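You operate a simulated robot arm through the tools that you are given. There is no shell and no other tool. Be economical: measure what you need, move in short steps, check, and stop when the job is done.

You run a simulated two-armed robot. Do the job below in one go: nothing can be reset, and whatever is moved stays where it is left.

TASK
Check the 5A fuse from the drawer, then fit it in the white plug.
Fine: check it on the fuse checker; shut the drawer and the plug's cover.

The check looks at the end state, three seconds after you hand in, the way a careful person would. Anything else that was tipped, shoved, dropped, spilled or broken makes it a failure. Lids that push on must go on centred and level and be pressed home; caps that screw on are set level and turned clockwise until they are tight.

THE ROBOT
Two 7-joint arms with two-finger parallel grippers on one trunk, on a base that drives. Base frame: it is fixed to the floor where the robot stands at the start and does not move with it; the origin is under the middle of the robot, x ahead of it, y to its left, z up; the surface under the hand at the start is at about z = 0.85. Lengths are in m, angles in degrees, forces in N, time in s.
The left shoulder is at the start at [0.07, 0.188, 1.265], the right one opposite. With the tool pointing down near the work surface each hand reaches from about 0.24 to 0.78 m from the robot's upright axis, wherever it stands, measured 20 degrees to its own side. Places, roughly: fuse checker [0.8, -0.1, 0.9]; fuse drawer [0.6, -0.1, 0.8]; fuse slot of the white plug [0.6, -0.1, 0.9]; slot of the fuse checker [0.7, -0.1, 0.9]; white check key [0.7, -0.2, 0.9]; white fuse cover [0.6, -0.1, 0.9]. Payload 3.91 kg a hand.
The TCP of each hand is the grasp point between the finger pads, 0.03 m short of the fingertips. In the tool frame z runs along the fingers and y along their closing line. The gripper opens to 0.11 m. The fingers are 0.02 m wide and 0.01 m thick; the gripper's body (0.048 by 0.112 m) begins 0.055 m behind the TCP.
Orientation is told as [roll, pitch, yaw] about the base's x, y, z axes, in that order, counted from this pose: with the fingers straight down and closing along the base's y, the tool's x points along the base's -x, its y along +y and its z along -z.

THE INTERFACE
- The arms move only by the tool drive_tool. It takes "left_rows", "right_rows" or both (then of equal length, played together; a hand with none holds still); each is a list of rows, each an object of numbers (a shift or turn left out is 0, a gripper value left out holds the last): "dx", "dy", "dz": the shift along the tool's x, y, z in m; "ax", "ay", "az": the turn, a rotation vector about the tool's x, y, z in degrees; "grip": the gripper command, from -1 (shut) to 1 (fully open), values between in proportion. In form: [{"dx": .., "dy": .., "dz": .., "ax": .., "ay": .., "az": .., "grip": ..}, ...]. A call has 1 to 8 rows; each row is the pose to reach, as a shift and turn from the pose commanded when the call began, along the tool's axes at that moment. A row lasts 0.2 s, in which the tool goes at most 0.05 m and 8.6 degrees; a call with a longer step from one row to the next is refused whole, and so is a gripper value outside its range. Where a pose cannot be reached the arm comes as near as it can. A force on the tool above 90 N (or 10 N above the force at the start of the call, whichever is more), or a blocked arm, ends the call early, and 0.2 s more pass. The fingers move at their own pace (about 0.072 m/s each) and stop on an object; they squeeze with about 42 N. The grip force told is the motor's: it shows also when the fingers shut on nothing. Time passes only in rows, and 0.2 s behind the last, so rows that repeat a pose let the fingers close. It gives the time, the measured TCP pose, the force on the tool (base axes), the opening and the grip force at its end, in the units of the frame above (readings bear some noise), with the torque about the TCP (base axes, N m) and any sound that the robot's microphone picked up.
- Cameras (640 x 400 px; columns grow to the right, rows downward): "scene" is now at [0.1291, -0.0165, 1.4738]; the picture's right is [-0.18, -0.98, -0.00], its down [-0.72, 0.13, -0.68] and it looks along [0.67, -0.12, -0.73] (base axes); focal length 276 px, centre (320, 200). "left" rides on the left gripper at [0.072, -0.017, -0.103] in its tool frame; the picture's right is [0.23, 0.97, 0.00], its down [-0.76, 0.18, -0.62] and it looks along [-0.61, 0.14, 0.78] (tool axes); focal length 222 px, centre (320, 200). "right" rides on the right gripper at [0.072, 0.017, -0.103] in its tool frame; the picture's right is [-0.23, 0.97, 0.00], its down [-0.76, -0.18, -0.62] and it looks along [-0.61, -0.14, 0.78] (tool axes); focal length 222 px, centre (320, 200). There is no depth. A picture from a camera that has moved, and an enlarged one, comes with that camera's place and axes in the base frame and with its lens.
- snapshot(camera): a new picture of that camera. The clock stands still meanwhile.
- slide_trunk(by): slides the trunk up (or, below 0, down) by that many m; the arms and the scene camera ride with it, the base frame stays. It gives what a move gives, with no picture.
- roll_base(legs): drives the robot by 1 to 6 legs, each [ahead, turn to the left] in m and degrees, along the robot's own axes; the way and the turn of a leg run together, so that a leg with both is an arc; at most 1.5 m and 180 degrees a leg. The arms and the cameras ride along, it lands a little off, and it stops where it bumps. It gives what a move gives.
- head_to(pan, tilt): turns the head with the scene camera to pan (to the left, within 86 degrees either way) and tilt (down, from -29 to 69), counted from straight ahead of the robot. It gives what a move gives.
- enlarge(camera, box): a new picture of the part [left, top, right, bottom] of that camera's present view, enlarged. The clock stands still meanwhile.
- hand_in(): hands the job in; it is judged then, once.

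Go step by step. Nothing tells you exact positions but the pictures and the camera data: compare them with the known pose of the tool, close in by small moves and look again before you grip or let go. The budget is 120 turns and 88 pictures, counting those below and the enlarged ones. Unless the task says otherwise, let go and move clear before handing in, and close with one line.

The tools are called after ">>>" as name(argument=value, ...) on one line, values as JSON. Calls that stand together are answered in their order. drive_tool: Moves the arms, as the interface text tells. Its arguments: {"type":"object","properties":{"left_rows":{"type":"array"},"right_rows":{"type":"array"}},"required":[]} The other tools are called the same way: slide_trunk (by) slides the trunk up or down; roll_base (legs) drives the base; head_to (pan, tilt) turns the head that bears the scene camera; snapshot (camera) takes a picture; enlarge (camera, box) takes an enlarged picture of a part of a camera's view; hand_in () hands the job in.

At the start:

```text
t: 0.0
left_ee_pos: [0.6216, 0.1567, 1.143]
left_ee_rot: [0.0, -0.1, 0.0]
left_force: [-0.5, -0.6, 0.5]
left_torque: [-0.01, -0.03, 0.0]
left_opening: 0.1098
left_finger_force: 0.1
right_ee_pos: [0.4982, -0.3907, 1.2266]
right_ee_rot: [-0.1, 0.1, 0.0]
right_force: [0.1, 0.1, 0.7]
right_torque: [-0.01, 0.02, -0.02]
right_opening: 0.1098
right_finger_force: 0.1
trunk travel left (down, up): [-0.775, 0.165]
robot x, y, heading: [0.0003, -0.0023, 0.1]
head pan, tilt: [-10.4, 47.2]
```

scene: 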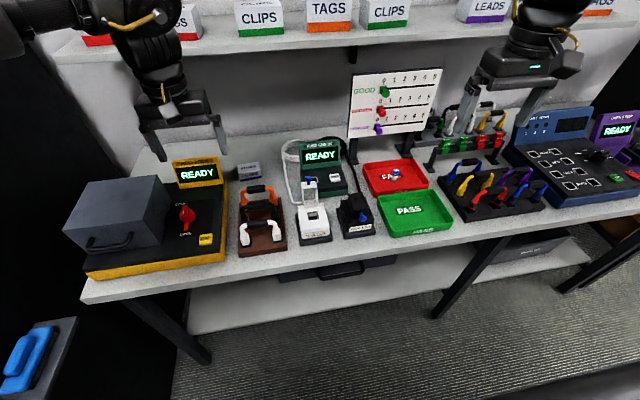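
right: 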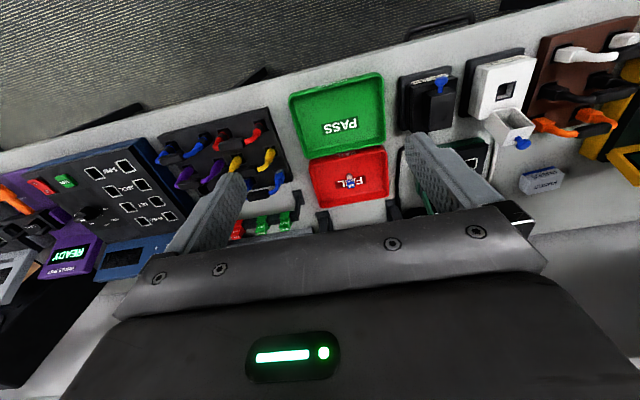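
left: 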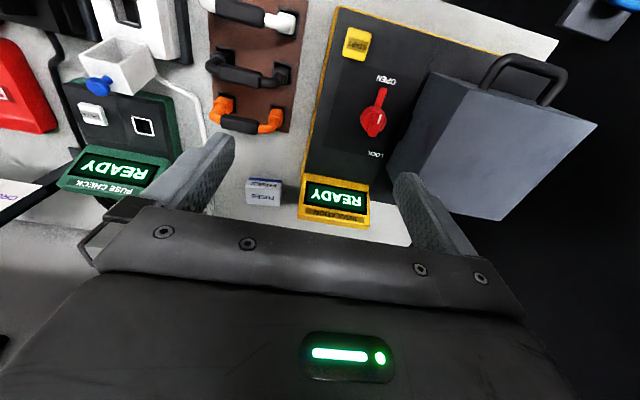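

I see the fuse checker (green, READY), the white plug in front of it with its cover open, and a drawer under the table edge. I'll look closer first.

>>> enlarge(camera="scene", box=[220, 120, 400, 290])

>>> enlarge(camera="left", box=[40, 0, 240, 200])

>>> enlarge(camera="right", box=[380, 40, 580, 220])

```text
2.35 times, centred on (310, 205) of scene
camera zoom: at [0.1291, -0.0165, 1.4738], right [-0.18, -0.98, 0.0], down [-0.72, 0.13, -0.68], along [0.67, -0.12, -0.73], focal length 651 px, centre (344, 188)
```

zoom: 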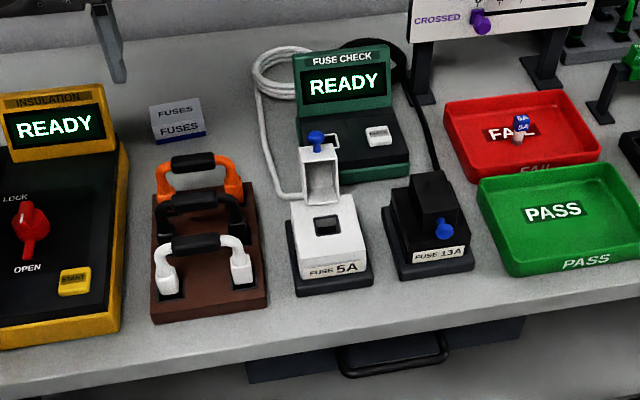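

```text
2.00 times, centred on (140, 100) of left
camera zoom: at [0.5498, 0.1401, 1.2483], right [-0.23, 0.97, 0.0], down [0.76, 0.18, 0.62], along [0.61, 0.14, -0.78], focal length 444 px, centre (680, 400)
```

zoom: 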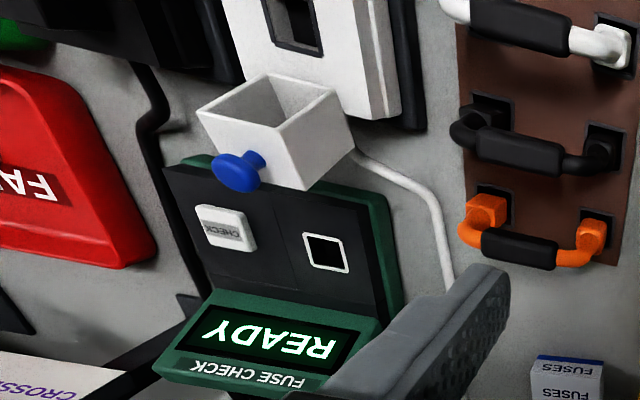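

```text
2.22 times, centred on (480, 130) of right
camera zoom: at [0.4252, -0.3734, 1.3292], right [0.23, 0.97, 0.0], down [0.76, -0.18, 0.62], along [0.61, -0.14, -0.78], focal length 494 px, centre (-36, 356)
```

zoom: 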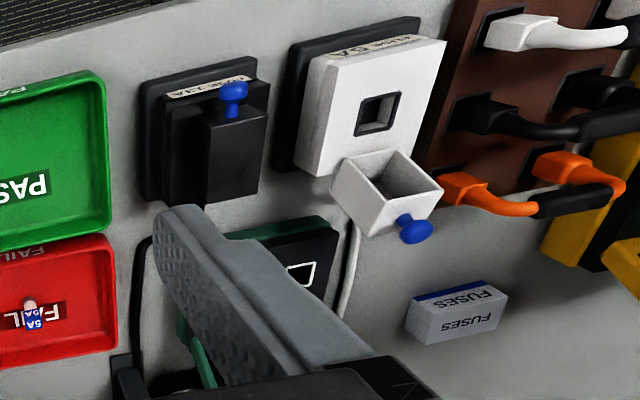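

>>> head_to(pan=-14, tilt=64)

>>> enlarge(camera="scene", box=[220, 60, 420, 220])

```text
t: 0.8
left_ee_pos: [0.6223, 0.1576, 1.1438]
left_ee_rot: [0.0, 0.0, 0.0]
left_force: [-0.4, 0.1, 0.2]
left_torque: [0.02, 0.01, -0.02]
left_opening: 0.1101
left_finger_force: 0.0
right_ee_pos: [0.4983, -0.3903, 1.2259]
right_ee_rot: [0.1, 0.0, 0.0]
right_force: [0.6, 0.3, -0.4]
right_torque: [0.02, -0.01, -0.04]
right_opening: 0.11
right_finger_force: 0.1
trunk travel left (down, up): [-0.775, 0.165]
robot x, y, heading: [-0.0012, 0.0005, 0.1]
head pan, tilt: [-14.0, 64.0]
```

```text
2.50 times, centred on (320, 140) of scene
camera zoom: at [0.111, -0.017, 1.453], right [-0.24, -0.97, 0.0], down [-0.87, 0.22, -0.44], along [0.43, -0.11, -0.9], focal length 691 px, centre (320, 350)
```

zoom: 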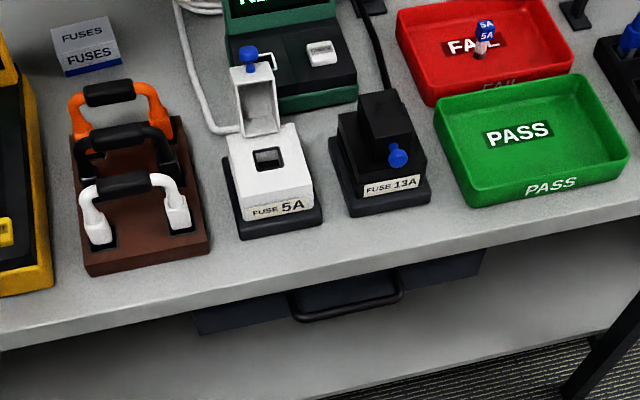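

The drawer handle sits just under the table's edge near (0.47, -0.13, 0.79). I'll back the base up a bit so that the right hand can point forward in front of the table.

>>> roll_base(legs=[[-0.25, 0]])

>>> head_to(pan=-12, tilt=45)

>>> snapshot(camera="scene")

```text
t: 2.6
left_ee_pos: [0.3702, 0.1579, 1.143]
left_ee_rot: [0.0, 0.1, 0.0]
left_force: [0.3, 0.4, -0.4]
left_torque: [0.0, 0.03, 0.0]
left_opening: 0.11
left_finger_force: 0.0
right_ee_pos: [0.2474, -0.3909, 1.2252]
right_ee_rot: [0.0, 0.1, 0.0]
right_force: [0.0, -0.9, -0.4]
right_torque: [0.01, 0.04, -0.04]
right_opening: 0.1099
right_finger_force: 0.0
trunk travel left (down, up): [-0.775, 0.165]
robot x, y, heading: [-0.2532, -0.0007, 0.2]
head pan, tilt: [-14.0, 64.0]
```

```text
t: 3.5
left_ee_pos: [0.3683, 0.1578, 1.1446]
left_ee_rot: [-0.1, 0.1, 0.0]
left_force: [-0.1, 0.2, 0.9]
left_torque: [-0.01, 0.04, 0.01]
left_opening: 0.1102
left_finger_force: 0.0
right_ee_pos: [0.2455, -0.3902, 1.2261]
right_ee_rot: [0.0, 0.0, 0.0]
right_force: [-0.2, 0.1, 0.2]
right_torque: [-0.02, 0.0, 0.03]
right_opening: 0.11
right_finger_force: 0.0
trunk travel left (down, up): [-0.775, 0.165]
robot x, y, heading: [-0.2496, -0.0031, -0.1]
head pan, tilt: [-12.0, 45.0]
```

```text
80 pictures are left
camera scene: at [-0.1228, -0.0189, 1.4769], right [-0.21, -0.98, 0.0], down [-0.69, 0.15, -0.71], along [0.69, -0.15, -0.71], focal length 276 px, centre (320, 200)
```

scene: 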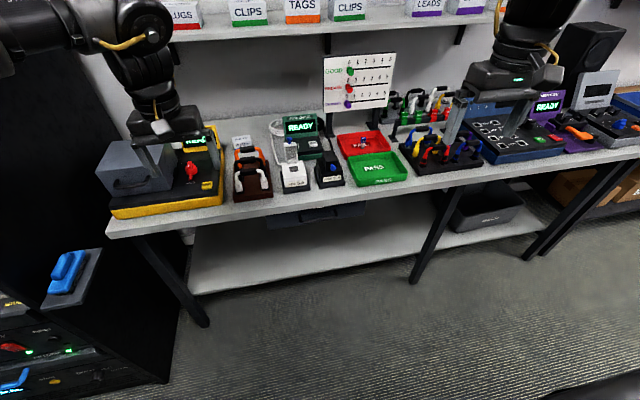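

>>> drive_tool(right_rows=[{"dz": 0.03, "ay": -8.5}, {"dz": 0.06, "dx": -0.01, "ay": -17}, {"dz": 0.09, "dx": -0.02, "ay": -25.5}, {"dz": 0.12, "dx": -0.03, "ay": -34}, {"dz": 0.15, "dx": -0.04, "ay": -42.5}, {"dz": 0.18, "dx": -0.05, "ay": -51}, {"dz": 0.21, "dx": -0.05, "ay": -59.5}, {"dz": 0.24, "dx": -0.05, "ay": -68}])

```text
t: 5.2
left_ee_pos: [0.3698, 0.1597, 1.1432]
left_ee_rot: [-0.1, 0.0, 0.0]
left_force: [-0.7, 1.0, 0.6]
left_torque: [-0.03, 0.05, 0.0]
left_opening: 0.1098
left_finger_force: 0.1
right_ee_pos: [0.2868, -0.3831, 1.0327]
right_ee_rot: [0.4, -65.3, 0.3]
right_force: [0.2, 0.2, -0.1]
right_torque: [-0.01, 0.0, -0.03]
right_opening: 0.1103
right_finger_force: 0.0
right hand out of reach, approached as far as the arm can: row 8
trunk travel left (down, up): [-0.775, 0.165]
robot x, y, heading: [-0.2495, -0.0041, -0.0]
head pan, tilt: [-12.0, 45.0]
```

>>> slide_trunk(by=-0.25)

>>> drive_tool(right_rows=[{"az": 8.5}, {"az": 17}, {"az": 25.5}, {"az": 34}, {"az": 42.5}, {"az": 51}, {"az": 59.5}, {"az": 68}])

>>> head_to(pan=-10, tilt=40)

>>> snapshot(camera="scene")

```text
t: 7.8
left_ee_pos: [0.3683, 0.1575, 0.8934]
left_ee_rot: [0.0, -0.1, 0.0]
left_force: [-0.1, 0.5, 0.7]
left_torque: [-0.03, 0.01, 0.0]
left_opening: 0.1098
left_finger_force: 0.0
right_ee_pos: [0.2873, -0.3846, 0.7833]
right_ee_rot: [0.8, -65.4, 0.0]
right_force: [-0.1, -0.9, -0.7]
right_torque: [0.04, 0.0, 0.0]
right_opening: 0.1102
right_finger_force: 0.0
trunk travel left (down, up): [-0.525, 0.415]
robot x, y, heading: [-0.2496, -0.0041, 0.1]
head pan, tilt: [-12.0, 45.0]
```

```text
t: 9.6
left_ee_pos: [0.3694, 0.1576, 0.8938]
left_ee_rot: [-0.1, 0.0, 0.0]
left_force: [0.2, 0.7, -0.3]
left_torque: [0.0, 0.01, 0.0]
left_opening: 0.1101
left_finger_force: 0.0
right_ee_pos: [0.2868, -0.3854, 0.7823]
right_ee_rot: [63.8, -19.4, -79.9]
right_force: [-0.6, 0.4, 0.5]
right_torque: [0.01, 0.03, 0.03]
right_opening: 0.1101
right_finger_force: 0.0
trunk travel left (down, up): [-0.525, 0.415]
robot x, y, heading: [-0.2537, 0.001, 0.3]
head pan, tilt: [-12.0, 45.0]
```

```text
t: 10.3
left_ee_pos: [0.3705, 0.157, 0.894]
left_ee_rot: [0.0, 0.1, 0.0]
left_force: [-0.4, 0.2, -0.4]
left_torque: [-0.02, 0.0, 0.01]
left_opening: 0.11
left_finger_force: 0.1
right_ee_pos: [0.287, -0.385, 0.7841]
right_ee_rot: [63.8, -19.6, -79.8]
right_force: [-0.2, 0.0, -0.7]
right_torque: [-0.02, 0.03, 0.03]
right_opening: 0.1102
right_finger_force: 0.1
trunk travel left (down, up): [-0.525, 0.415]
robot x, y, heading: [-0.2522, -0.0007, -0.1]
head pan, tilt: [-10.0, 40.0]
```

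```text
79 pictures are left
camera scene: at [-0.1178, -0.0169, 1.2341], right [-0.17, -0.98, 0.0], down [-0.63, 0.11, -0.77], along [0.75, -0.13, -0.64], focal length 276 px, centre (320, 200)
```

scene: 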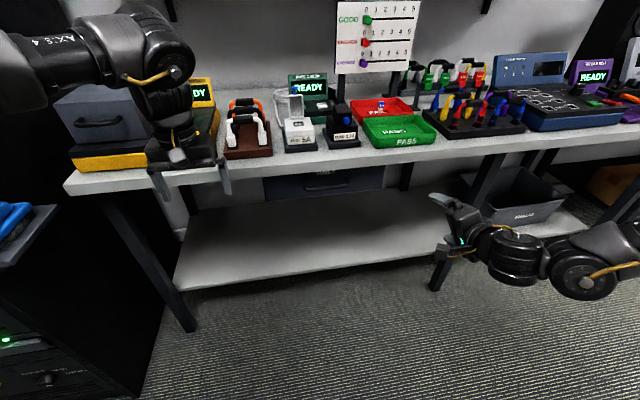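

>>> drive_tool(right_rows=[{"az": 8}, {"az": 15}, {"az": 22}])

>>> drive_tool(right_rows=[{"ax": -8.2}, {"ax": -16.4}, {"ax": -24.6}])

>>> enlarge(camera="scene", box=[240, 70, 440, 210])

>>> snapshot(camera="right")

```text
t: 11.1
left_ee_pos: [0.3653, 0.1543, 0.8983]
left_ee_rot: [0.2, -0.3, 0.1]
left_force: [-0.4, -0.8, 1.0]
left_torque: [0.03, -0.05, -0.01]
left_opening: 0.11
left_finger_force: 0.1
right_ee_pos: [0.2466, -0.4198, 0.7906]
right_ee_rot: [65.7, 0.7, -89.4]
right_force: [-0.5, -0.5, -0.4]
right_torque: [0.01, 0.01, 0.03]
right_opening: 0.1102
right_finger_force: 0.0
right hand out of reach, approached as far as the arm can: row 3
trunk travel left (down, up): [-0.525, 0.415]
robot x, y, heading: [-0.2509, 0.0029, 0.2]
head pan, tilt: [-10.0, 40.0]
```

```text
t: 11.9
left_ee_pos: [0.3689, 0.157, 0.8941]
left_ee_rot: [-0.1, 0.1, 0.1]
left_force: [0.2, 0.0, 0.4]
left_torque: [0.05, -0.01, 0.01]
left_opening: 0.1098
left_finger_force: 0.0
right_ee_pos: [0.2449, -0.4661, 0.8571]
right_ee_rot: [89.8, 0.3, -89.2]
right_force: [0.0, -0.3, 0.5]
right_torque: [-0.02, -0.01, -0.03]
right_opening: 0.11
right_finger_force: 0.0
right hand out of reach, approached as far as the arm can: row 1, 2, 3
trunk travel left (down, up): [-0.525, 0.415]
robot x, y, heading: [-0.2513, 0.0012, -0.0]
head pan, tilt: [-10.0, 40.0]
```

```text
2.86 times, centred on (340, 140) of scene
camera zoom: at [-0.1183, -0.0176, 1.2342], right [-0.17, -0.98, 0.0], down [-0.63, 0.11, -0.77], along [0.75, -0.13, -0.64], focal length 790 px, centre (263, 371)
```

zoom: 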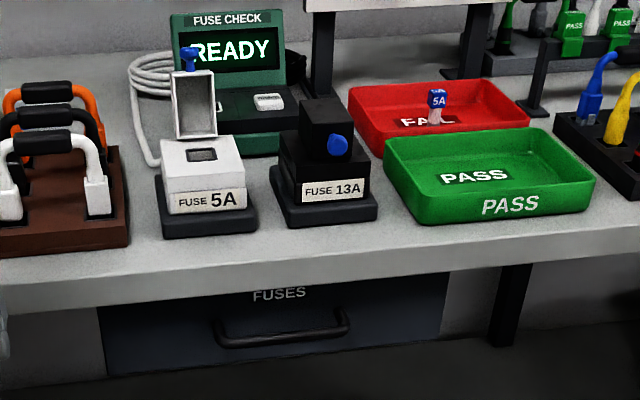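

```text
77 pictures are left
camera right: at [0.1403, -0.3948, 0.8751], right [0.0, -0.23, 0.97], down [-0.61, -0.77, -0.18], along [0.79, -0.59, -0.15], focal length 222 px, centre (320, 200)
```

right: 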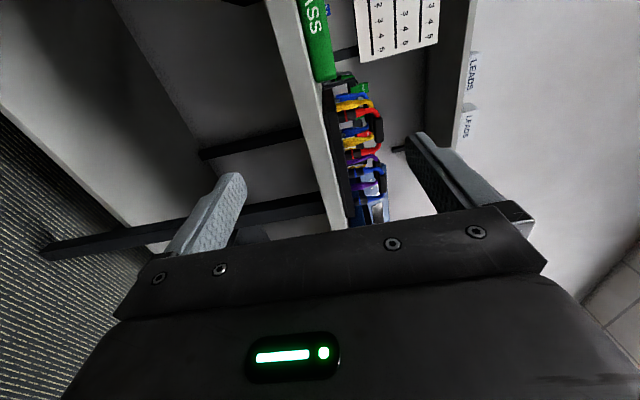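

>>> drive_tool(right_rows=[{"dx": 0.02, "dy": -0.02, "dz": 0.03, "grip": 0.1}, {"dx": 0.06, "dy": -0.04, "dz": 0.05}, {"dx": 0.1, "dy": -0.06, "dz": 0.07}, {"dx": 0.14, "dy": -0.08, "dz": 0.09}, {"dx": 0.18, "dy": -0.1, "dz": 0.1}, {"dx": 0.22, "dy": -0.1, "dz": 0.11}, {"dx": 0.26, "dy": -0.1, "dz": 0.12}])

```text
t: 13.5
left_ee_pos: [0.3684, 0.1606, 0.8934]
left_ee_rot: [-0.2, 0.1, 0.1]
left_force: [0.2, -0.3, -0.6]
left_torque: [-0.04, -0.02, -0.01]
left_opening: 0.1102
left_finger_force: 0.0
right_ee_pos: [0.3789, -0.3042, 0.9226]
right_ee_rot: [89.3, 0.3, -88.9]
right_force: [0.4, 0.6, 0.7]
right_torque: [0.0, 0.02, -0.04]
right_opening: 0.0604
right_finger_force: 0.2
right hand out of reach, approached as far as the arm can: row 1, 2, 3, 4, 5, 6, 7
trunk travel left (down, up): [-0.525, 0.415]
robot x, y, heading: [-0.2539, -0.0018, 0.0]
head pan, tilt: [-10.0, 40.0]
```

>>> slide_trunk(by=-0.2)

```text
t: 15.7
left_ee_pos: [0.3686, 0.158, 0.6939]
left_ee_rot: [0.0, -0.1, 0.0]
left_force: [-0.1, 0.1, 0.5]
left_torque: [-0.01, 0.01, 0.05]
left_opening: 0.1099
left_finger_force: 0.1
right_ee_pos: [0.3794, -0.3045, 0.7225]
right_ee_rot: [89.2, 0.3, -89.0]
right_force: [-0.3, -0.1, -0.4]
right_torque: [0.02, 0.0, 0.05]
right_opening: 0.0606
right_finger_force: 0.0
trunk travel left (down, up): [-0.325, 0.615]
robot x, y, heading: [-0.2523, -0.0013, 0.2]
head pan, tilt: [-10.0, 40.0]
```

>>> drive_tool(right_rows=[{"dx": 0.02, "dy": 0.015}, {"dx": 0.05, "dy": 0.034}, {"dx": 0.08, "dy": 0.034}, {"dx": 0.12, "dy": 0.034}, {"dx": 0.162, "dy": 0.034}])

>>> snapshot(camera="right")

>>> snapshot(camera="scene")

```text
t: 16.9
left_ee_pos: [0.3699, 0.1571, 0.6932]
left_ee_rot: [0.1, 0.2, 0.0]
left_force: [0.4, 0.5, 0.3]
left_torque: [0.02, 0.03, 0.0]
left_opening: 0.1098
left_finger_force: 0.1
right_ee_pos: [0.3727, -0.1998, 0.7863]
right_ee_rot: [88.8, 0.4, -89.0]
right_force: [-0.3, 0.0, -0.2]
right_torque: [0.03, -0.05, 0.02]
right_opening: 0.0606
right_finger_force: 0.0
right hand out of reach, approached as far as the arm can: row 3, 4, 5
trunk travel left (down, up): [-0.325, 0.615]
robot x, y, heading: [-0.2524, -0.0006, -0.0]
head pan, tilt: [-10.0, 40.0]
```

```text
76 pictures are left
camera right: at [0.2674, -0.1288, 0.8053], right [0.02, -0.24, 0.97], down [-0.61, -0.77, -0.17], along [0.79, -0.59, -0.16], focal length 222 px, centre (320, 200)
```

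right: 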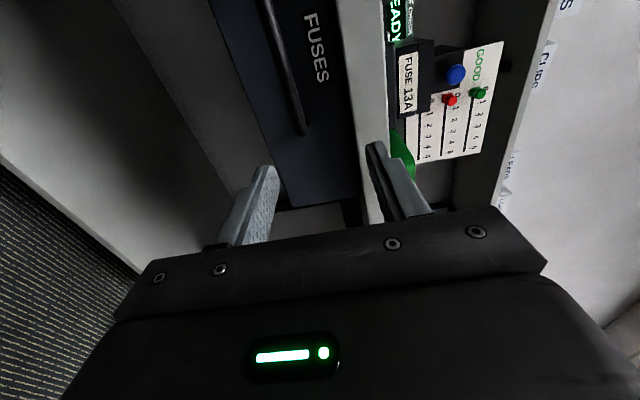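

```text
75 pictures are left
camera scene: at [-0.1166, -0.0182, 1.0339], right [-0.17, -0.98, 0.0], down [-0.63, 0.11, -0.77], along [0.75, -0.13, -0.64], focal length 276 px, centre (320, 200)
```

scene: 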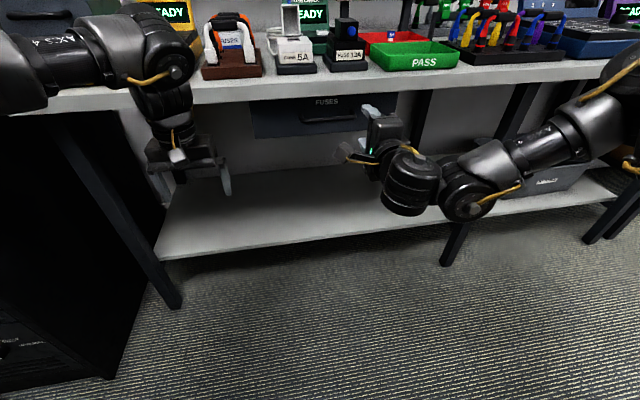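

>>> roll_base(legs=[[-0.17, 0]])

>>> drive_tool(right_rows=[{"dz": 0.04, "dy": -0.01}, {"dz": 0.08, "dy": -0.02}, {"dz": 0.12, "dy": -0.03}, {"dz": 0.15, "dy": -0.03, "dx": 0.02}, {"dz": 0.17, "dy": -0.03, "dx": 0.04}, {"dz": 0.18, "dy": -0.03, "dx": 0.058}])

```text
t: 18.3
left_ee_pos: [0.1986, 0.1583, 0.6947]
left_ee_rot: [-0.1, -0.1, 0.0]
left_force: [-0.3, -0.5, 0.0]
left_torque: [0.01, -0.02, 0.03]
left_opening: 0.1099
left_finger_force: 0.0
right_ee_pos: [0.2013, -0.198, 0.7889]
right_ee_rot: [89.0, 0.4, -89.0]
right_force: [0.1, 0.2, -0.1]
right_torque: [0.02, 0.01, 0.0]
right_opening: 0.0606
right_finger_force: 0.1
trunk travel left (down, up): [-0.325, 0.615]
robot x, y, heading: [-0.4219, -0.0002, 0.2]
head pan, tilt: [-10.0, 40.0]
```

```text
t: 19.7
left_ee_pos: [0.1999, 0.1572, 0.694]
left_ee_rot: [0.0, 0.0, 0.0]
left_force: [0.5, -0.2, 0.3]
left_torque: [-0.01, -0.02, -0.02]
left_opening: 0.1099
left_finger_force: 0.0
right_ee_pos: [0.2188, -0.2168, 0.7687]
right_ee_rot: [89.2, 0.3, -89.0]
right_force: [0.0, 0.4, 0.8]
right_torque: [-0.02, 0.02, -0.01]
right_opening: 0.0606
right_finger_force: 0.0
right hand out of reach, approached as far as the arm can: row 1, 2, 3, 4, 5, 6
trunk travel left (down, up): [-0.325, 0.615]
robot x, y, heading: [-0.4226, -0.0034, 0.2]
head pan, tilt: [-10.0, 40.0]
```

>>> drive_tool(right_rows=[{"az": -8.5}, {"az": -17}, {"az": -25.5}, {"az": -34}, {"az": -42.5}, {"az": -51}, {"az": -59.5}, {"az": -68}])

>>> drive_tool(right_rows=[{"az": -8.5}, {"az": -17}, {"az": -25.5}, {"az": -34}, {"az": -42.5}, {"az": -51}, {"az": -59.5}, {"az": -68}])

>>> drive_tool(right_rows=[{"az": -8.5}, {"az": -17}, {"az": -25.5}, {"az": -34}, {"az": -44}])

```text
t: 21.5
left_ee_pos: [0.1991, 0.1573, 0.6944]
left_ee_rot: [0.0, 0.0, 0.0]
left_force: [0.2, -0.8, -0.5]
left_torque: [0.0, 0.02, 0.01]
left_opening: 0.11
left_finger_force: 0.1
right_ee_pos: [0.2196, -0.2162, 0.7686]
right_ee_rot: [87.2, -67.8, -86.5]
right_force: [-0.2, 0.8, -0.4]
right_torque: [0.02, -0.02, -0.01]
right_opening: 0.0604
right_finger_force: 0.1
trunk travel left (down, up): [-0.325, 0.615]
robot x, y, heading: [-0.424, 0.0004, -0.1]
head pan, tilt: [-10.0, 40.0]
```

```text
t: 23.3
left_ee_pos: [0.2001, 0.1564, 0.6931]
left_ee_rot: [0.0, 0.0, 0.0]
left_force: [0.1, 0.5, -0.3]
left_torque: [-0.03, 0.01, 0.05]
left_opening: 0.1099
left_finger_force: 0.0
right_ee_pos: [0.2195, -0.2159, 0.769]
right_ee_rot: [-88.4, -44.2, 90.0]
right_force: [0.0, 0.1, -0.5]
right_torque: [-0.02, 0.03, -0.04]
right_opening: 0.0605
right_finger_force: 0.0
trunk travel left (down, up): [-0.325, 0.615]
robot x, y, heading: [-0.4217, -0.0014, 0.1]
head pan, tilt: [-10.0, 40.0]
```

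```text
refused: row 5 steps farther than a row can; nothing moved
```

Turning the other way works freely; I'll finish the roll and then move toward the handle.

>>> drive_tool(right_rows=[{"az": -8.5}, {"az": -17}, {"az": -25.5}, {"az": -34}, {"az": -42.5}, {"az": -44}])

>>> drive_tool(right_rows=[{"dz": 0.04, "dx": -0.01}, {"dz": 0.08, "dx": -0.03}, {"dz": 0.12, "dx": -0.05}, {"dz": 0.16, "dx": -0.07}, {"dz": 0.18, "dx": -0.074, "dy": 0.01}])

```text
t: 24.7
left_ee_pos: [0.1998, 0.1564, 0.6933]
left_ee_rot: [0.0, 0.1, 0.1]
left_force: [0.6, 0.9, 0.3]
left_torque: [0.02, -0.01, 0.02]
left_opening: 0.1101
left_finger_force: 0.1
right_ee_pos: [0.2192, -0.2148, 0.7685]
right_ee_rot: [-89.1, -0.2, 91.0]
right_force: [0.1, -0.8, 0.3]
right_torque: [-0.01, 0.04, 0.01]
right_opening: 0.0605
right_finger_force: 0.1
trunk travel left (down, up): [-0.325, 0.615]
robot x, y, heading: [-0.4222, 0.0023, 0.1]
head pan, tilt: [-10.0, 40.0]
```

```text
t: 25.9
left_ee_pos: [0.1982, 0.1563, 0.6945]
left_ee_rot: [0.1, 0.1, 0.0]
left_force: [-0.4, 0.8, 0.6]
left_torque: [0.01, -0.02, -0.02]
left_opening: 0.1101
left_finger_force: 0.0
right_ee_pos: [0.3227, -0.2184, 0.8028]
right_ee_rot: [-88.9, -0.3, 91.1]
right_force: [0.9, 0.0, 0.0]
right_torque: [-0.02, 0.03, -0.01]
right_opening: 0.0605
right_finger_force: 0.1
right hand out of reach, approached as far as the arm can: row 2, 3, 4, 5
trunk travel left (down, up): [-0.325, 0.615]
robot x, y, heading: [-0.4218, -0.0035, 0.1]
head pan, tilt: [-10.0, 40.0]
```

>>> slide_trunk(by=-0.15)

>>> drive_tool(right_rows=[{"dx": -0.03}, {"dx": -0.07}, {"dx": -0.1}, {"dx": -0.1, "dy": 0.03}, {"dx": -0.1, "dy": 0.07}])

```text
t: 27.7
left_ee_pos: [0.2, 0.1581, 0.5447]
left_ee_rot: [0.0, 0.0, -0.1]
left_force: [-0.2, 0.0, 0.2]
left_torque: [0.0, 0.0, 0.02]
left_opening: 0.11
left_finger_force: 0.1
right_ee_pos: [0.3221, -0.2182, 0.653]
right_ee_rot: [-89.0, -0.3, 91.0]
right_force: [0.0, 0.1, -0.2]
right_torque: [0.01, -0.01, -0.02]
right_opening: 0.0605
right_finger_force: 0.1
trunk travel left (down, up): [-0.175, 0.765]
robot x, y, heading: [-0.4233, 0.0018, -0.3]
head pan, tilt: [-10.0, 40.0]
```

```text
t: 28.9
left_ee_pos: [0.199, 0.1578, 0.5453]
left_ee_rot: [-0.1, 0.0, 0.0]
left_force: [0.3, 0.6, 0.5]
left_torque: [0.0, 0.0, -0.01]
left_opening: 0.1101
left_finger_force: 0.1
right_ee_pos: [0.2809, -0.1965, 0.6439]
right_ee_rot: [-88.8, -0.3, 91.1]
right_force: [0.2, 0.3, -0.2]
right_torque: [-0.03, 0.02, -0.02]
right_opening: 0.0605
right_finger_force: 0.0
right hand out of reach, approached as far as the arm can: row 1, 2, 3, 4, 5
trunk travel left (down, up): [-0.175, 0.765]
robot x, y, heading: [-0.422, -0.0014, 0.3]
head pan, tilt: [-10.0, 40.0]
```

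>>> drive_tool(right_rows=[{"dy": -0.04}, {"dy": -0.08}, {"dy": -0.11}, {"dy": -0.11, "dx": -0.03, "dz": 0.02}, {"dy": -0.11, "dx": -0.05, "dz": 0.04}])

>>> snapshot(camera="scene")

```text
t: 30.1
left_ee_pos: [0.2008, 0.1573, 0.5437]
left_ee_rot: [0.0, -0.1, -0.1]
left_force: [-0.7, -0.2, -0.4]
left_torque: [0.0, 0.0, -0.03]
left_opening: 0.1099
left_finger_force: 0.1
right_ee_pos: [0.3036, -0.189, 0.7532]
right_ee_rot: [-89.0, -0.2, 91.2]
right_force: [-0.3, -0.4, -0.4]
right_torque: [0.01, -0.01, -0.01]
right_opening: 0.0603
right_finger_force: 0.1
right hand out of reach, approached as far as the arm can: row 4, 5
trunk travel left (down, up): [-0.175, 0.765]
robot x, y, heading: [-0.4199, -0.0023, -0.0]
head pan, tilt: [-10.0, 40.0]
```

```text
74 pictures are left
camera scene: at [-0.2875, -0.0169, 0.8841], right [-0.17, -0.98, 0.0], down [-0.63, 0.11, -0.77], along [0.75, -0.13, -0.64], focal length 276 px, centre (320, 200)
```

scene: 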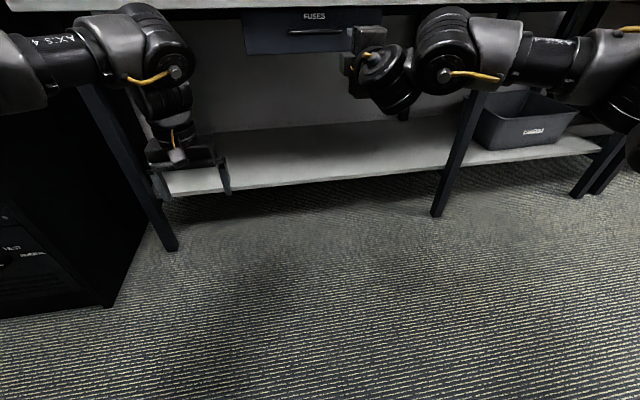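

The hand is oriented well but can't move further left; I'll shift the base about 5 cm left with a turn–drive–turn.

>>> roll_base(legs=[[0, 30], [0.1, 0], [0, -30]])

>>> snapshot(camera="right")

>>> enlarge(camera="scene", box=[200, 0, 440, 150])

```text
t: 34.2
left_ee_pos: [0.287, 0.2052, 0.544]
left_ee_rot: [0.1, 0.0, -0.1]
left_force: [-0.7, -0.2, -0.8]
left_torque: [-0.01, 0.02, 0.02]
left_opening: 0.11
left_finger_force: 0.0
right_ee_pos: [0.3883, -0.1402, 0.7531]
right_ee_rot: [-89.1, -0.3, 91.0]
right_force: [0.4, 0.4, -1.0]
right_torque: [0.04, 0.02, 0.01]
right_opening: 0.0604
right_finger_force: 0.1
trunk travel left (down, up): [-0.175, 0.765]
robot x, y, heading: [-0.3345, 0.0502, -0.2]
head pan, tilt: [-10.0, 40.0]
```

```text
73 pictures are left
camera right: at [0.286, -0.2139, 0.7375], right [-0.02, 0.23, -0.97], down [-0.63, 0.75, 0.19], along [0.77, 0.62, 0.13], focal length 222 px, centre (320, 200)
```

right: 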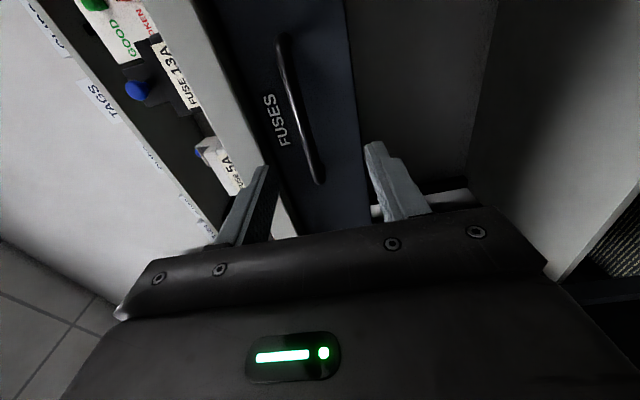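

```text
2.67 times, centred on (320, 75) of scene
camera zoom: at [-0.2009, 0.0326, 0.8842], right [-0.18, -0.98, 0.0], down [-0.63, 0.11, -0.77], along [0.75, -0.14, -0.64], focal length 737 px, centre (320, 533)
```

zoom: 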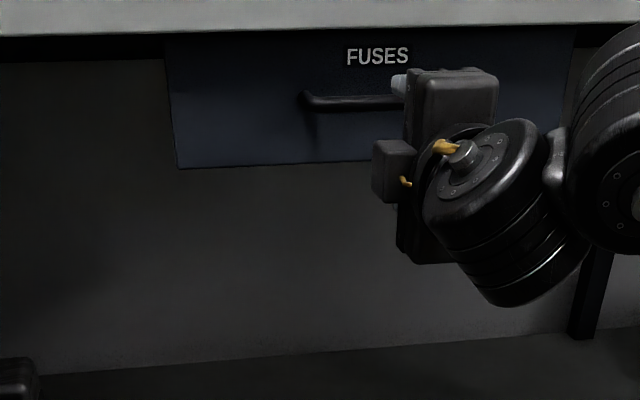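

>>> drive_tool(right_rows=[{"dy": -0.009}, {"dy": -0.009, "dz": 0.02}, {"dy": -0.009, "dz": 0.04}, {"dy": -0.009, "dz": 0.05}])

```text
t: 35.2
left_ee_pos: [0.2881, 0.2066, 0.5449]
left_ee_rot: [0.1, 0.0, -0.2]
left_force: [-0.9, -0.1, -1.0]
left_torque: [-0.01, 0.04, 0.0]
left_opening: 0.11
left_finger_force: 0.0
right_ee_pos: [0.4227, -0.157, 0.7601]
right_ee_rot: [-89.1, -0.3, 91.0]
right_force: [-0.8, 0.1, 0.5]
right_torque: [0.03, -0.01, 0.0]
right_opening: 0.0603
right_finger_force: 0.1
right hand out of reach, approached as far as the arm can: row 2, 3, 4
trunk travel left (down, up): [-0.175, 0.765]
robot x, y, heading: [-0.333, 0.0507, -0.2]
head pan, tilt: [-10.0, 40.0]
```

>>> roll_base(legs=[[0.05, 0]])

>>> snapshot(camera="right")

>>> enlarge(camera="scene", box=[260, 0, 400, 90])

```text
t: 36.1
left_ee_pos: [0.3382, 0.2051, 0.5441]
left_ee_rot: [-0.1, 0.1, -0.1]
left_force: [0.1, -0.3, -0.3]
left_torque: [0.03, 0.05, 0.02]
left_opening: 0.1099
left_finger_force: 0.1
right_ee_pos: [0.4738, -0.1565, 0.7587]
right_ee_rot: [-88.9, -0.3, 91.1]
right_force: [-0.6, 0.4, 0.8]
right_torque: [-0.01, -0.01, 0.0]
right_opening: 0.0604
right_finger_force: 0.1
trunk travel left (down, up): [-0.175, 0.765]
robot x, y, heading: [-0.2817, 0.0494, -0.4]
head pan, tilt: [-10.0, 40.0]
```

```text
71 pictures are left
camera right: at [0.371, -0.2306, 0.744], right [-0.02, 0.23, -0.97], down [-0.63, 0.75, 0.19], along [0.77, 0.62, 0.13], focal length 222 px, centre (320, 200)
```

right: 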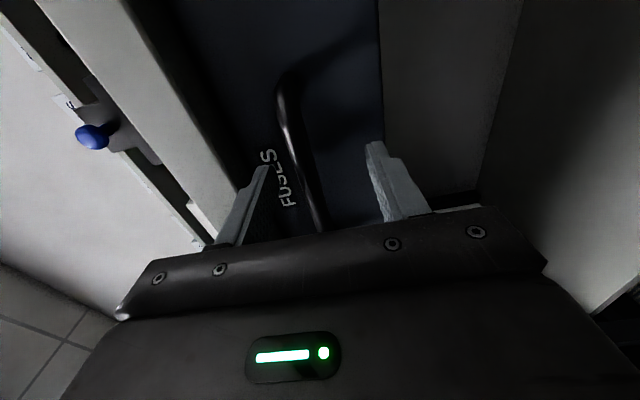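

```text
4.44 times, centred on (330, 45) of scene
camera zoom: at [-0.1501, 0.0327, 0.884], right [-0.18, -0.98, 0.0], down [-0.63, 0.11, -0.77], along [0.75, -0.14, -0.64], focal length 1229 px, centre (276, 889)
```

zoom: 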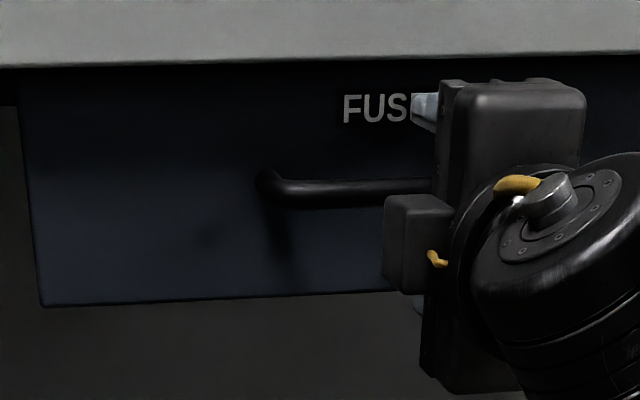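

>>> drive_tool(right_rows=[{"grip": -0.5}, {"grip": -1}, {"grip": -1}, {"grip": -1}])

>>> snapshot(camera="right")

```text
t: 37.1
left_ee_pos: [0.3373, 0.2052, 0.5464]
left_ee_rot: [0.0, 0.0, -0.3]
left_force: [0.6, 0.6, 0.4]
left_torque: [-0.01, -0.01, -0.04]
left_opening: 0.11
left_finger_force: 0.1
right_ee_pos: [0.4722, -0.1554, 0.7644]
right_ee_rot: [-89.4, -0.5, 91.0]
right_force: [5.5, -1.4, 21.9]
right_torque: [-0.35, -0.19, 0.04]
right_opening: 0.0115
right_finger_force: 44.8
trunk travel left (down, up): [-0.175, 0.765]
robot x, y, heading: [-0.2835, 0.0507, -0.2]
head pan, tilt: [-10.0, 40.0]
```

```text
69 pictures are left
camera right: at [0.3692, -0.2305, 0.7484], right [-0.01, 0.23, -0.97], down [-0.63, 0.75, 0.19], along [0.77, 0.62, 0.14], focal length 222 px, centre (320, 200)
```

right: 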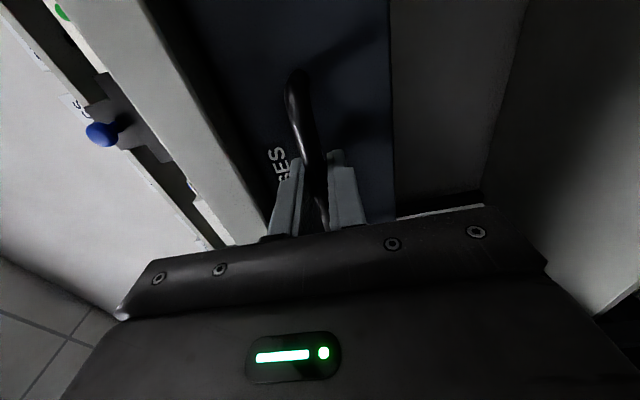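

The bar is gripped; now I pull by backing the base.

>>> roll_base(legs=[[-0.12, 0]])

>>> head_to(pan=-12, tilt=20)

>>> snapshot(camera="scene")

```text
t: 38.3
left_ee_pos: [0.2156, 0.2065, 0.5459]
left_ee_rot: [0.0, -0.2, -0.2]
left_force: [-0.3, 0.6, -0.4]
left_torque: [-0.01, 0.01, 0.03]
left_opening: 0.1101
left_finger_force: 0.0
right_ee_pos: [0.3508, -0.1558, 0.7652]
right_ee_rot: [-89.4, -0.2, 91.0]
right_force: [-0.2, -7.1, 28.2]
right_torque: [-0.28, -0.22, -0.11]
right_opening: 0.0116
right_finger_force: 44.5
trunk travel left (down, up): [-0.175, 0.765]
robot x, y, heading: [-0.4044, 0.049, -0.1]
head pan, tilt: [-10.0, 40.0]
```

```text
t: 39.1
left_ee_pos: [0.2183, 0.2062, 0.5444]
left_ee_rot: [0.0, -0.2, -0.1]
left_force: [0.4, -0.7, 0.3]
left_torque: [0.02, 0.02, -0.05]
left_opening: 0.1099
left_finger_force: 0.0
right_ee_pos: [0.3527, -0.1566, 0.7653]
right_ee_rot: [-89.4, -0.4, 90.9]
right_force: [1.1, -1.2, 15.1]
right_torque: [-0.34, -0.12, 0.25]
right_opening: 0.0115
right_finger_force: 44.8
trunk travel left (down, up): [-0.175, 0.765]
robot x, y, heading: [-0.4028, 0.0513, -0.3]
head pan, tilt: [-12.0, 20.0]
```

```text
68 pictures are left
camera scene: at [-0.2647, 0.0288, 0.9159], right [-0.21, -0.98, 0.0], down [-0.33, 0.07, -0.94], along [0.92, -0.2, -0.34], focal length 276 px, centre (320, 200)
```

scene: 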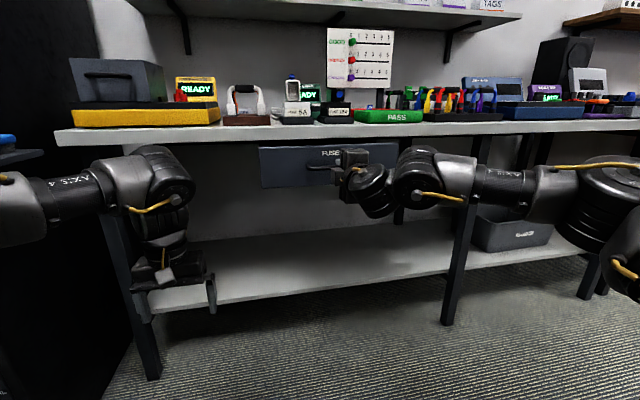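

>>> roll_base(legs=[[-0.05, 0]])

>>> drive_tool(right_rows=[{"grip": -0.5}, {"grip": 0.1}, {"grip": 0.1}, {"grip": 0.1}])

```text
t: 40.1
left_ee_pos: [0.1673, 0.2057, 0.5459]
left_ee_rot: [0.0, -0.1, -0.2]
left_force: [0.8, -0.3, 0.5]
left_torque: [-0.03, -0.04, 0.0]
left_opening: 0.1101
left_finger_force: 0.0
right_ee_pos: [0.302, -0.1566, 0.7646]
right_ee_rot: [-89.5, -0.3, 91.0]
right_force: [-0.9, -1.4, 18.9]
right_torque: [-0.32, -0.13, -0.05]
right_opening: 0.0116
right_finger_force: 45.4
trunk travel left (down, up): [-0.175, 0.765]
robot x, y, heading: [-0.4579, 0.0517, -0.3]
head pan, tilt: [-12.0, 20.0]
```

```text
t: 41.1
left_ee_pos: [0.1674, 0.2054, 0.5431]
left_ee_rot: [0.0, 0.0, -0.2]
left_force: [-0.3, 0.5, -0.3]
left_torque: [-0.04, 0.01, 0.0]
left_opening: 0.1102
left_finger_force: 0.2
right_ee_pos: [0.3038, -0.1575, 0.7632]
right_ee_rot: [-89.2, -0.5, 90.9]
right_force: [-0.6, 0.0, 0.1]
right_torque: [0.0, -0.01, 0.0]
right_opening: 0.0606
right_finger_force: 0.1
trunk travel left (down, up): [-0.175, 0.765]
robot x, y, heading: [-0.4546, 0.0448, -0.2]
head pan, tilt: [-12.0, 20.0]
```

>>> roll_base(legs=[[-0.12, 0]])

>>> slide_trunk(by=0.6)

>>> head_to(pan=-12, tilt=47)

>>> snapshot(camera="scene")

```text
t: 42.3
left_ee_pos: [0.0475, 0.2056, 0.5437]
left_ee_rot: [0.0, 0.0, -0.2]
left_force: [-0.5, -1.2, 0.5]
left_torque: [0.0, 0.0, 0.0]
left_opening: 0.1099
left_finger_force: 0.1
right_ee_pos: [0.1841, -0.1554, 0.763]
right_ee_rot: [-89.3, -0.4, 90.9]
right_force: [0.5, 0.0, 0.0]
right_torque: [0.02, -0.03, -0.01]
right_opening: 0.0604
right_finger_force: 0.0
trunk travel left (down, up): [-0.175, 0.765]
robot x, y, heading: [-0.5759, 0.0509, -0.1]
head pan, tilt: [-12.0, 20.0]
```

```text
refused: 0.6 is not a number from -0.4 to 0.4
```

```text
t: 43.2
left_ee_pos: [0.0482, 0.2061, 0.5438]
left_ee_rot: [0.0, -0.1, 0.0]
left_force: [0.7, -0.2, -1.2]
left_torque: [0.01, 0.01, -0.04]
left_opening: 0.1097
left_finger_force: 0.1
right_ee_pos: [0.1836, -0.1574, 0.7638]
right_ee_rot: [-89.2, -0.4, 90.9]
right_force: [0.9, 0.5, -0.2]
right_torque: [0.02, -0.01, 0.0]
right_opening: 0.0606
right_finger_force: 0.0
trunk travel left (down, up): [-0.175, 0.765]
robot x, y, heading: [-0.5759, 0.0529, 0.0]
head pan, tilt: [-12.0, 47.0]
```

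```text
67 pictures are left
camera scene: at [-0.4463, 0.0318, 0.8742], right [-0.21, -0.98, 0.0], down [-0.71, 0.15, -0.68], along [0.67, -0.14, -0.73], focal length 276 px, centre (320, 200)
```

scene: 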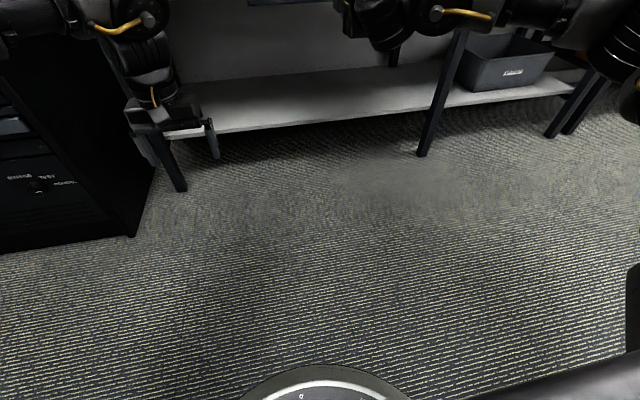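

>>> slide_trunk(by=0.4)

>>> slide_trunk(by=0.25)

>>> roll_base(legs=[[0.2, 0]])

>>> drive_tool(right_rows=[{"ax": -8.5}, {"ax": -17}, {"ax": -25.5}, {"ax": -34}, {"ax": -42.5}, {"ax": -51}, {"ax": -59.5}, {"ax": -68}])

>>> snapshot(camera="scene")

```text
t: 47.0
left_ee_pos: [0.0474, 0.2065, 0.9435]
left_ee_rot: [0.0, 0.1, -0.2]
left_force: [-1.4, 0.0, -0.1]
left_torque: [0.01, 0.0, -0.02]
left_opening: 0.11
left_finger_force: 0.1
right_ee_pos: [0.1827, -0.1567, 1.1642]
right_ee_rot: [-89.2, -0.4, 90.9]
right_force: [0.0, 0.7, 0.7]
right_torque: [-0.02, 0.01, 0.0]
right_opening: 0.0606
right_finger_force: 0.0
trunk travel left (down, up): [-0.575, 0.365]
robot x, y, heading: [-0.5738, 0.0544, -0.1]
head pan, tilt: [-12.0, 47.0]
```

```text
t: 49.6
left_ee_pos: [0.0485, 0.2064, 1.1948]
left_ee_rot: [-0.1, 0.0, -0.1]
left_force: [0.4, 1.1, 0.0]
left_torque: [0.01, -0.02, 0.0]
left_opening: 0.1097
left_finger_force: 0.1
right_ee_pos: [0.1833, -0.1563, 1.412]
right_ee_rot: [-89.1, -0.4, 90.8]
right_force: [-0.1, -1.0, 0.4]
right_torque: [0.03, -0.01, 0.01]
right_opening: 0.0605
right_finger_force: 0.1
trunk travel left (down, up): [-0.825, 0.115]
robot x, y, heading: [-0.5758, 0.0499, -0.3]
head pan, tilt: [-12.0, 47.0]
```

```text
t: 51.2
left_ee_pos: [0.2447, 0.2046, 1.1965]
left_ee_rot: [0.0, -0.3, -0.2]
left_force: [-0.5, -0.4, 0.7]
left_torque: [0.0, -0.02, -0.05]
left_opening: 0.1099
left_finger_force: 0.1
right_ee_pos: [0.3805, -0.1569, 1.4168]
right_ee_rot: [-89.5, -0.4, 90.9]
right_force: [-0.4, -0.7, 0.5]
right_torque: [-0.03, 0.05, 0.0]
right_opening: 0.0606
right_finger_force: 0.1
trunk travel left (down, up): [-0.825, 0.115]
robot x, y, heading: [-0.3714, 0.0462, -0.3]
head pan, tilt: [-12.0, 47.0]
```

```text
t: 53.0
left_ee_pos: [0.2475, 0.2039, 1.194]
left_ee_rot: [0.0, -0.2, -0.3]
left_force: [-0.4, 0.3, 0.7]
left_torque: [-0.01, -0.01, -0.02]
left_opening: 0.1101
left_finger_force: 0.1
right_ee_pos: [0.2455, -0.2595, 1.3381]
right_ee_rot: [-21.9, -1.1, 91.1]
right_force: [-0.3, -0.5, 1.0]
right_torque: [-0.02, -0.03, 0.01]
right_opening: 0.0606
right_finger_force: 0.1
right hand out of reach, approached as far as the arm can: row 1, 2, 3, 4, 5, 6, 7, 8
trunk travel left (down, up): [-0.825, 0.115]
robot x, y, heading: [-0.3735, 0.0516, -0.2]
head pan, tilt: [-12.0, 47.0]
```

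```text
66 pictures are left
camera scene: at [-0.2456, 0.0304, 1.5242], right [-0.21, -0.98, 0.0], down [-0.71, 0.16, -0.68], along [0.67, -0.14, -0.73], focal length 276 px, centre (320, 200)
```

scene: 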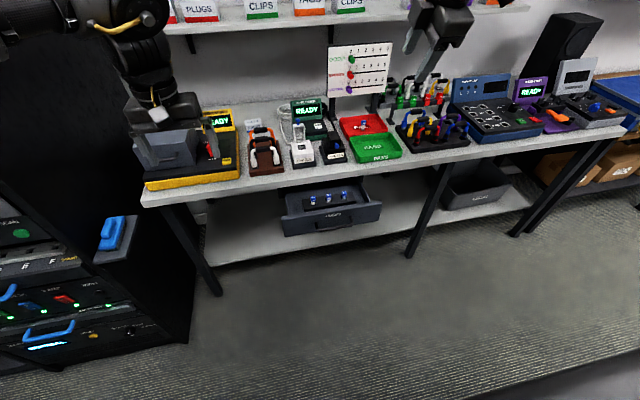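

The drawer is open and shows three fuses. I'll zoom in and finish pointing the right hand down.

>>> enlarge(camera="scene", box=[270, 170, 390, 245])

>>> drive_tool(right_rows=[{"ax": -8}, {"ax": -16}, {"ax": -22}])

>>> snapshot(camera="right")

```text
5.33 times, centred on (330, 208) of scene
camera zoom: at [-0.2456, 0.0304, 1.5242], right [-0.21, -0.98, 0.0], down [-0.71, 0.16, -0.68], along [0.67, -0.14, -0.73], focal length 1475 px, centre (267, 160)
```

zoom: 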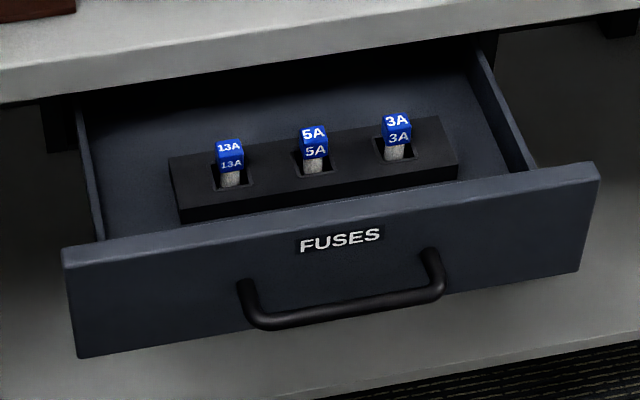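

```text
t: 53.8
left_ee_pos: [0.249, 0.2049, 1.1948]
left_ee_rot: [0.1, 0.1, -0.3]
left_force: [0.1, 0.0, -0.1]
left_torque: [0.01, -0.01, 0.0]
left_opening: 0.1099
left_finger_force: 0.0
right_ee_pos: [0.167, -0.2956, 1.284]
right_ee_rot: [0.0, -1.0, 90.9]
right_force: [0.6, 0.4, 0.6]
right_torque: [0.0, 0.01, -0.01]
right_opening: 0.0605
right_finger_force: 0.0
right hand out of reach, approached as far as the arm can: row 1, 2, 3
trunk travel left (down, up): [-0.825, 0.115]
robot x, y, heading: [-0.3751, 0.0485, -0.2]
head pan, tilt: [-12.0, 47.0]
```

```text
64 pictures are left
camera right: at [0.1507, -0.3699, 1.3857], right [-0.98, 0.21, 0.0], down [0.17, 0.75, 0.64], along [0.13, 0.62, -0.77], focal length 222 px, centre (320, 200)
```

right: 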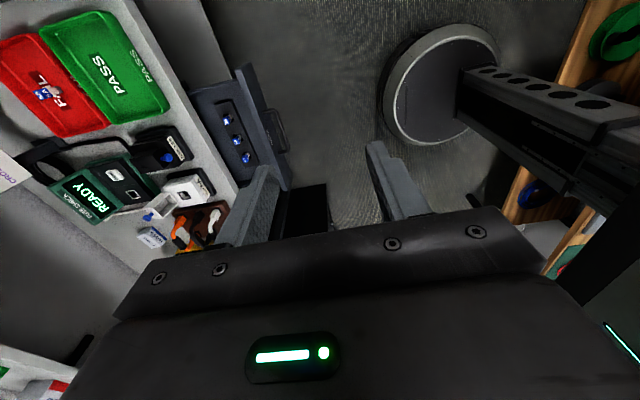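

>>> roll_base(legs=[[0.3, 0]])

>>> drive_tool(right_rows=[{"az": 8.5, "dz": 0.02}, {"az": 17, "dz": 0.04}, {"az": 25.5, "dz": 0.06}, {"az": 34, "dz": 0.08}, {"az": 42.5, "dz": 0.1}, {"az": 51, "dz": 0.12}, {"az": 59.5, "dz": 0.12}, {"az": 68, "dz": 0.12}])

>>> drive_tool(right_rows=[{"az": 8}, {"az": 16}, {"az": 22.9}])

```text
t: 55.9
left_ee_pos: [0.5476, 0.2032, 1.1949]
left_ee_rot: [0.0, -0.1, -0.3]
left_force: [0.2, 0.6, -0.5]
left_torque: [-0.01, -0.02, -0.02]
left_opening: 0.1099
left_finger_force: 0.1
right_ee_pos: [0.4659, -0.298, 1.2845]
right_ee_rot: [-0.2, -1.0, 90.9]
right_force: [-0.2, 0.0, 0.1]
right_torque: [-0.01, -0.05, 0.02]
right_opening: 0.0605
right_finger_force: 0.0
trunk travel left (down, up): [-0.825, 0.115]
robot x, y, heading: [-0.0759, 0.0484, -0.7]
head pan, tilt: [-12.0, 47.0]
```

```text
t: 57.7
left_ee_pos: [0.5487, 0.2034, 1.1948]
left_ee_rot: [0.0, 0.0, -0.4]
left_force: [-0.2, 0.7, 0.8]
left_torque: [0.01, -0.01, 0.01]
left_opening: 0.1098
left_finger_force: 0.1
right_ee_pos: [0.4667, -0.2955, 1.1651]
right_ee_rot: [0.9, -0.6, 22.6]
right_force: [0.7, -0.2, -0.1]
right_torque: [0.02, 0.01, -0.01]
right_opening: 0.0605
right_finger_force: 0.1
trunk travel left (down, up): [-0.825, 0.115]
robot x, y, heading: [-0.0689, 0.0475, -0.6]
head pan, tilt: [-12.0, 47.0]
```

```text
t: 58.5
left_ee_pos: [0.5501, 0.2022, 1.1945]
left_ee_rot: [0.0, 0.1, -0.3]
left_force: [0.3, 0.3, 0.4]
left_torque: [0.0, -0.01, 0.01]
left_opening: 0.1097
left_finger_force: 0.0
right_ee_pos: [0.4675, -0.2966, 1.1633]
right_ee_rot: [1.0, -0.1, 0.0]
right_force: [-1.1, 0.3, 0.7]
right_torque: [0.04, 0.03, 0.02]
right_opening: 0.0603
right_finger_force: 0.0
trunk travel left (down, up): [-0.825, 0.115]
robot x, y, heading: [-0.0762, 0.0442, -0.1]
head pan, tilt: [-12.0, 47.0]
```

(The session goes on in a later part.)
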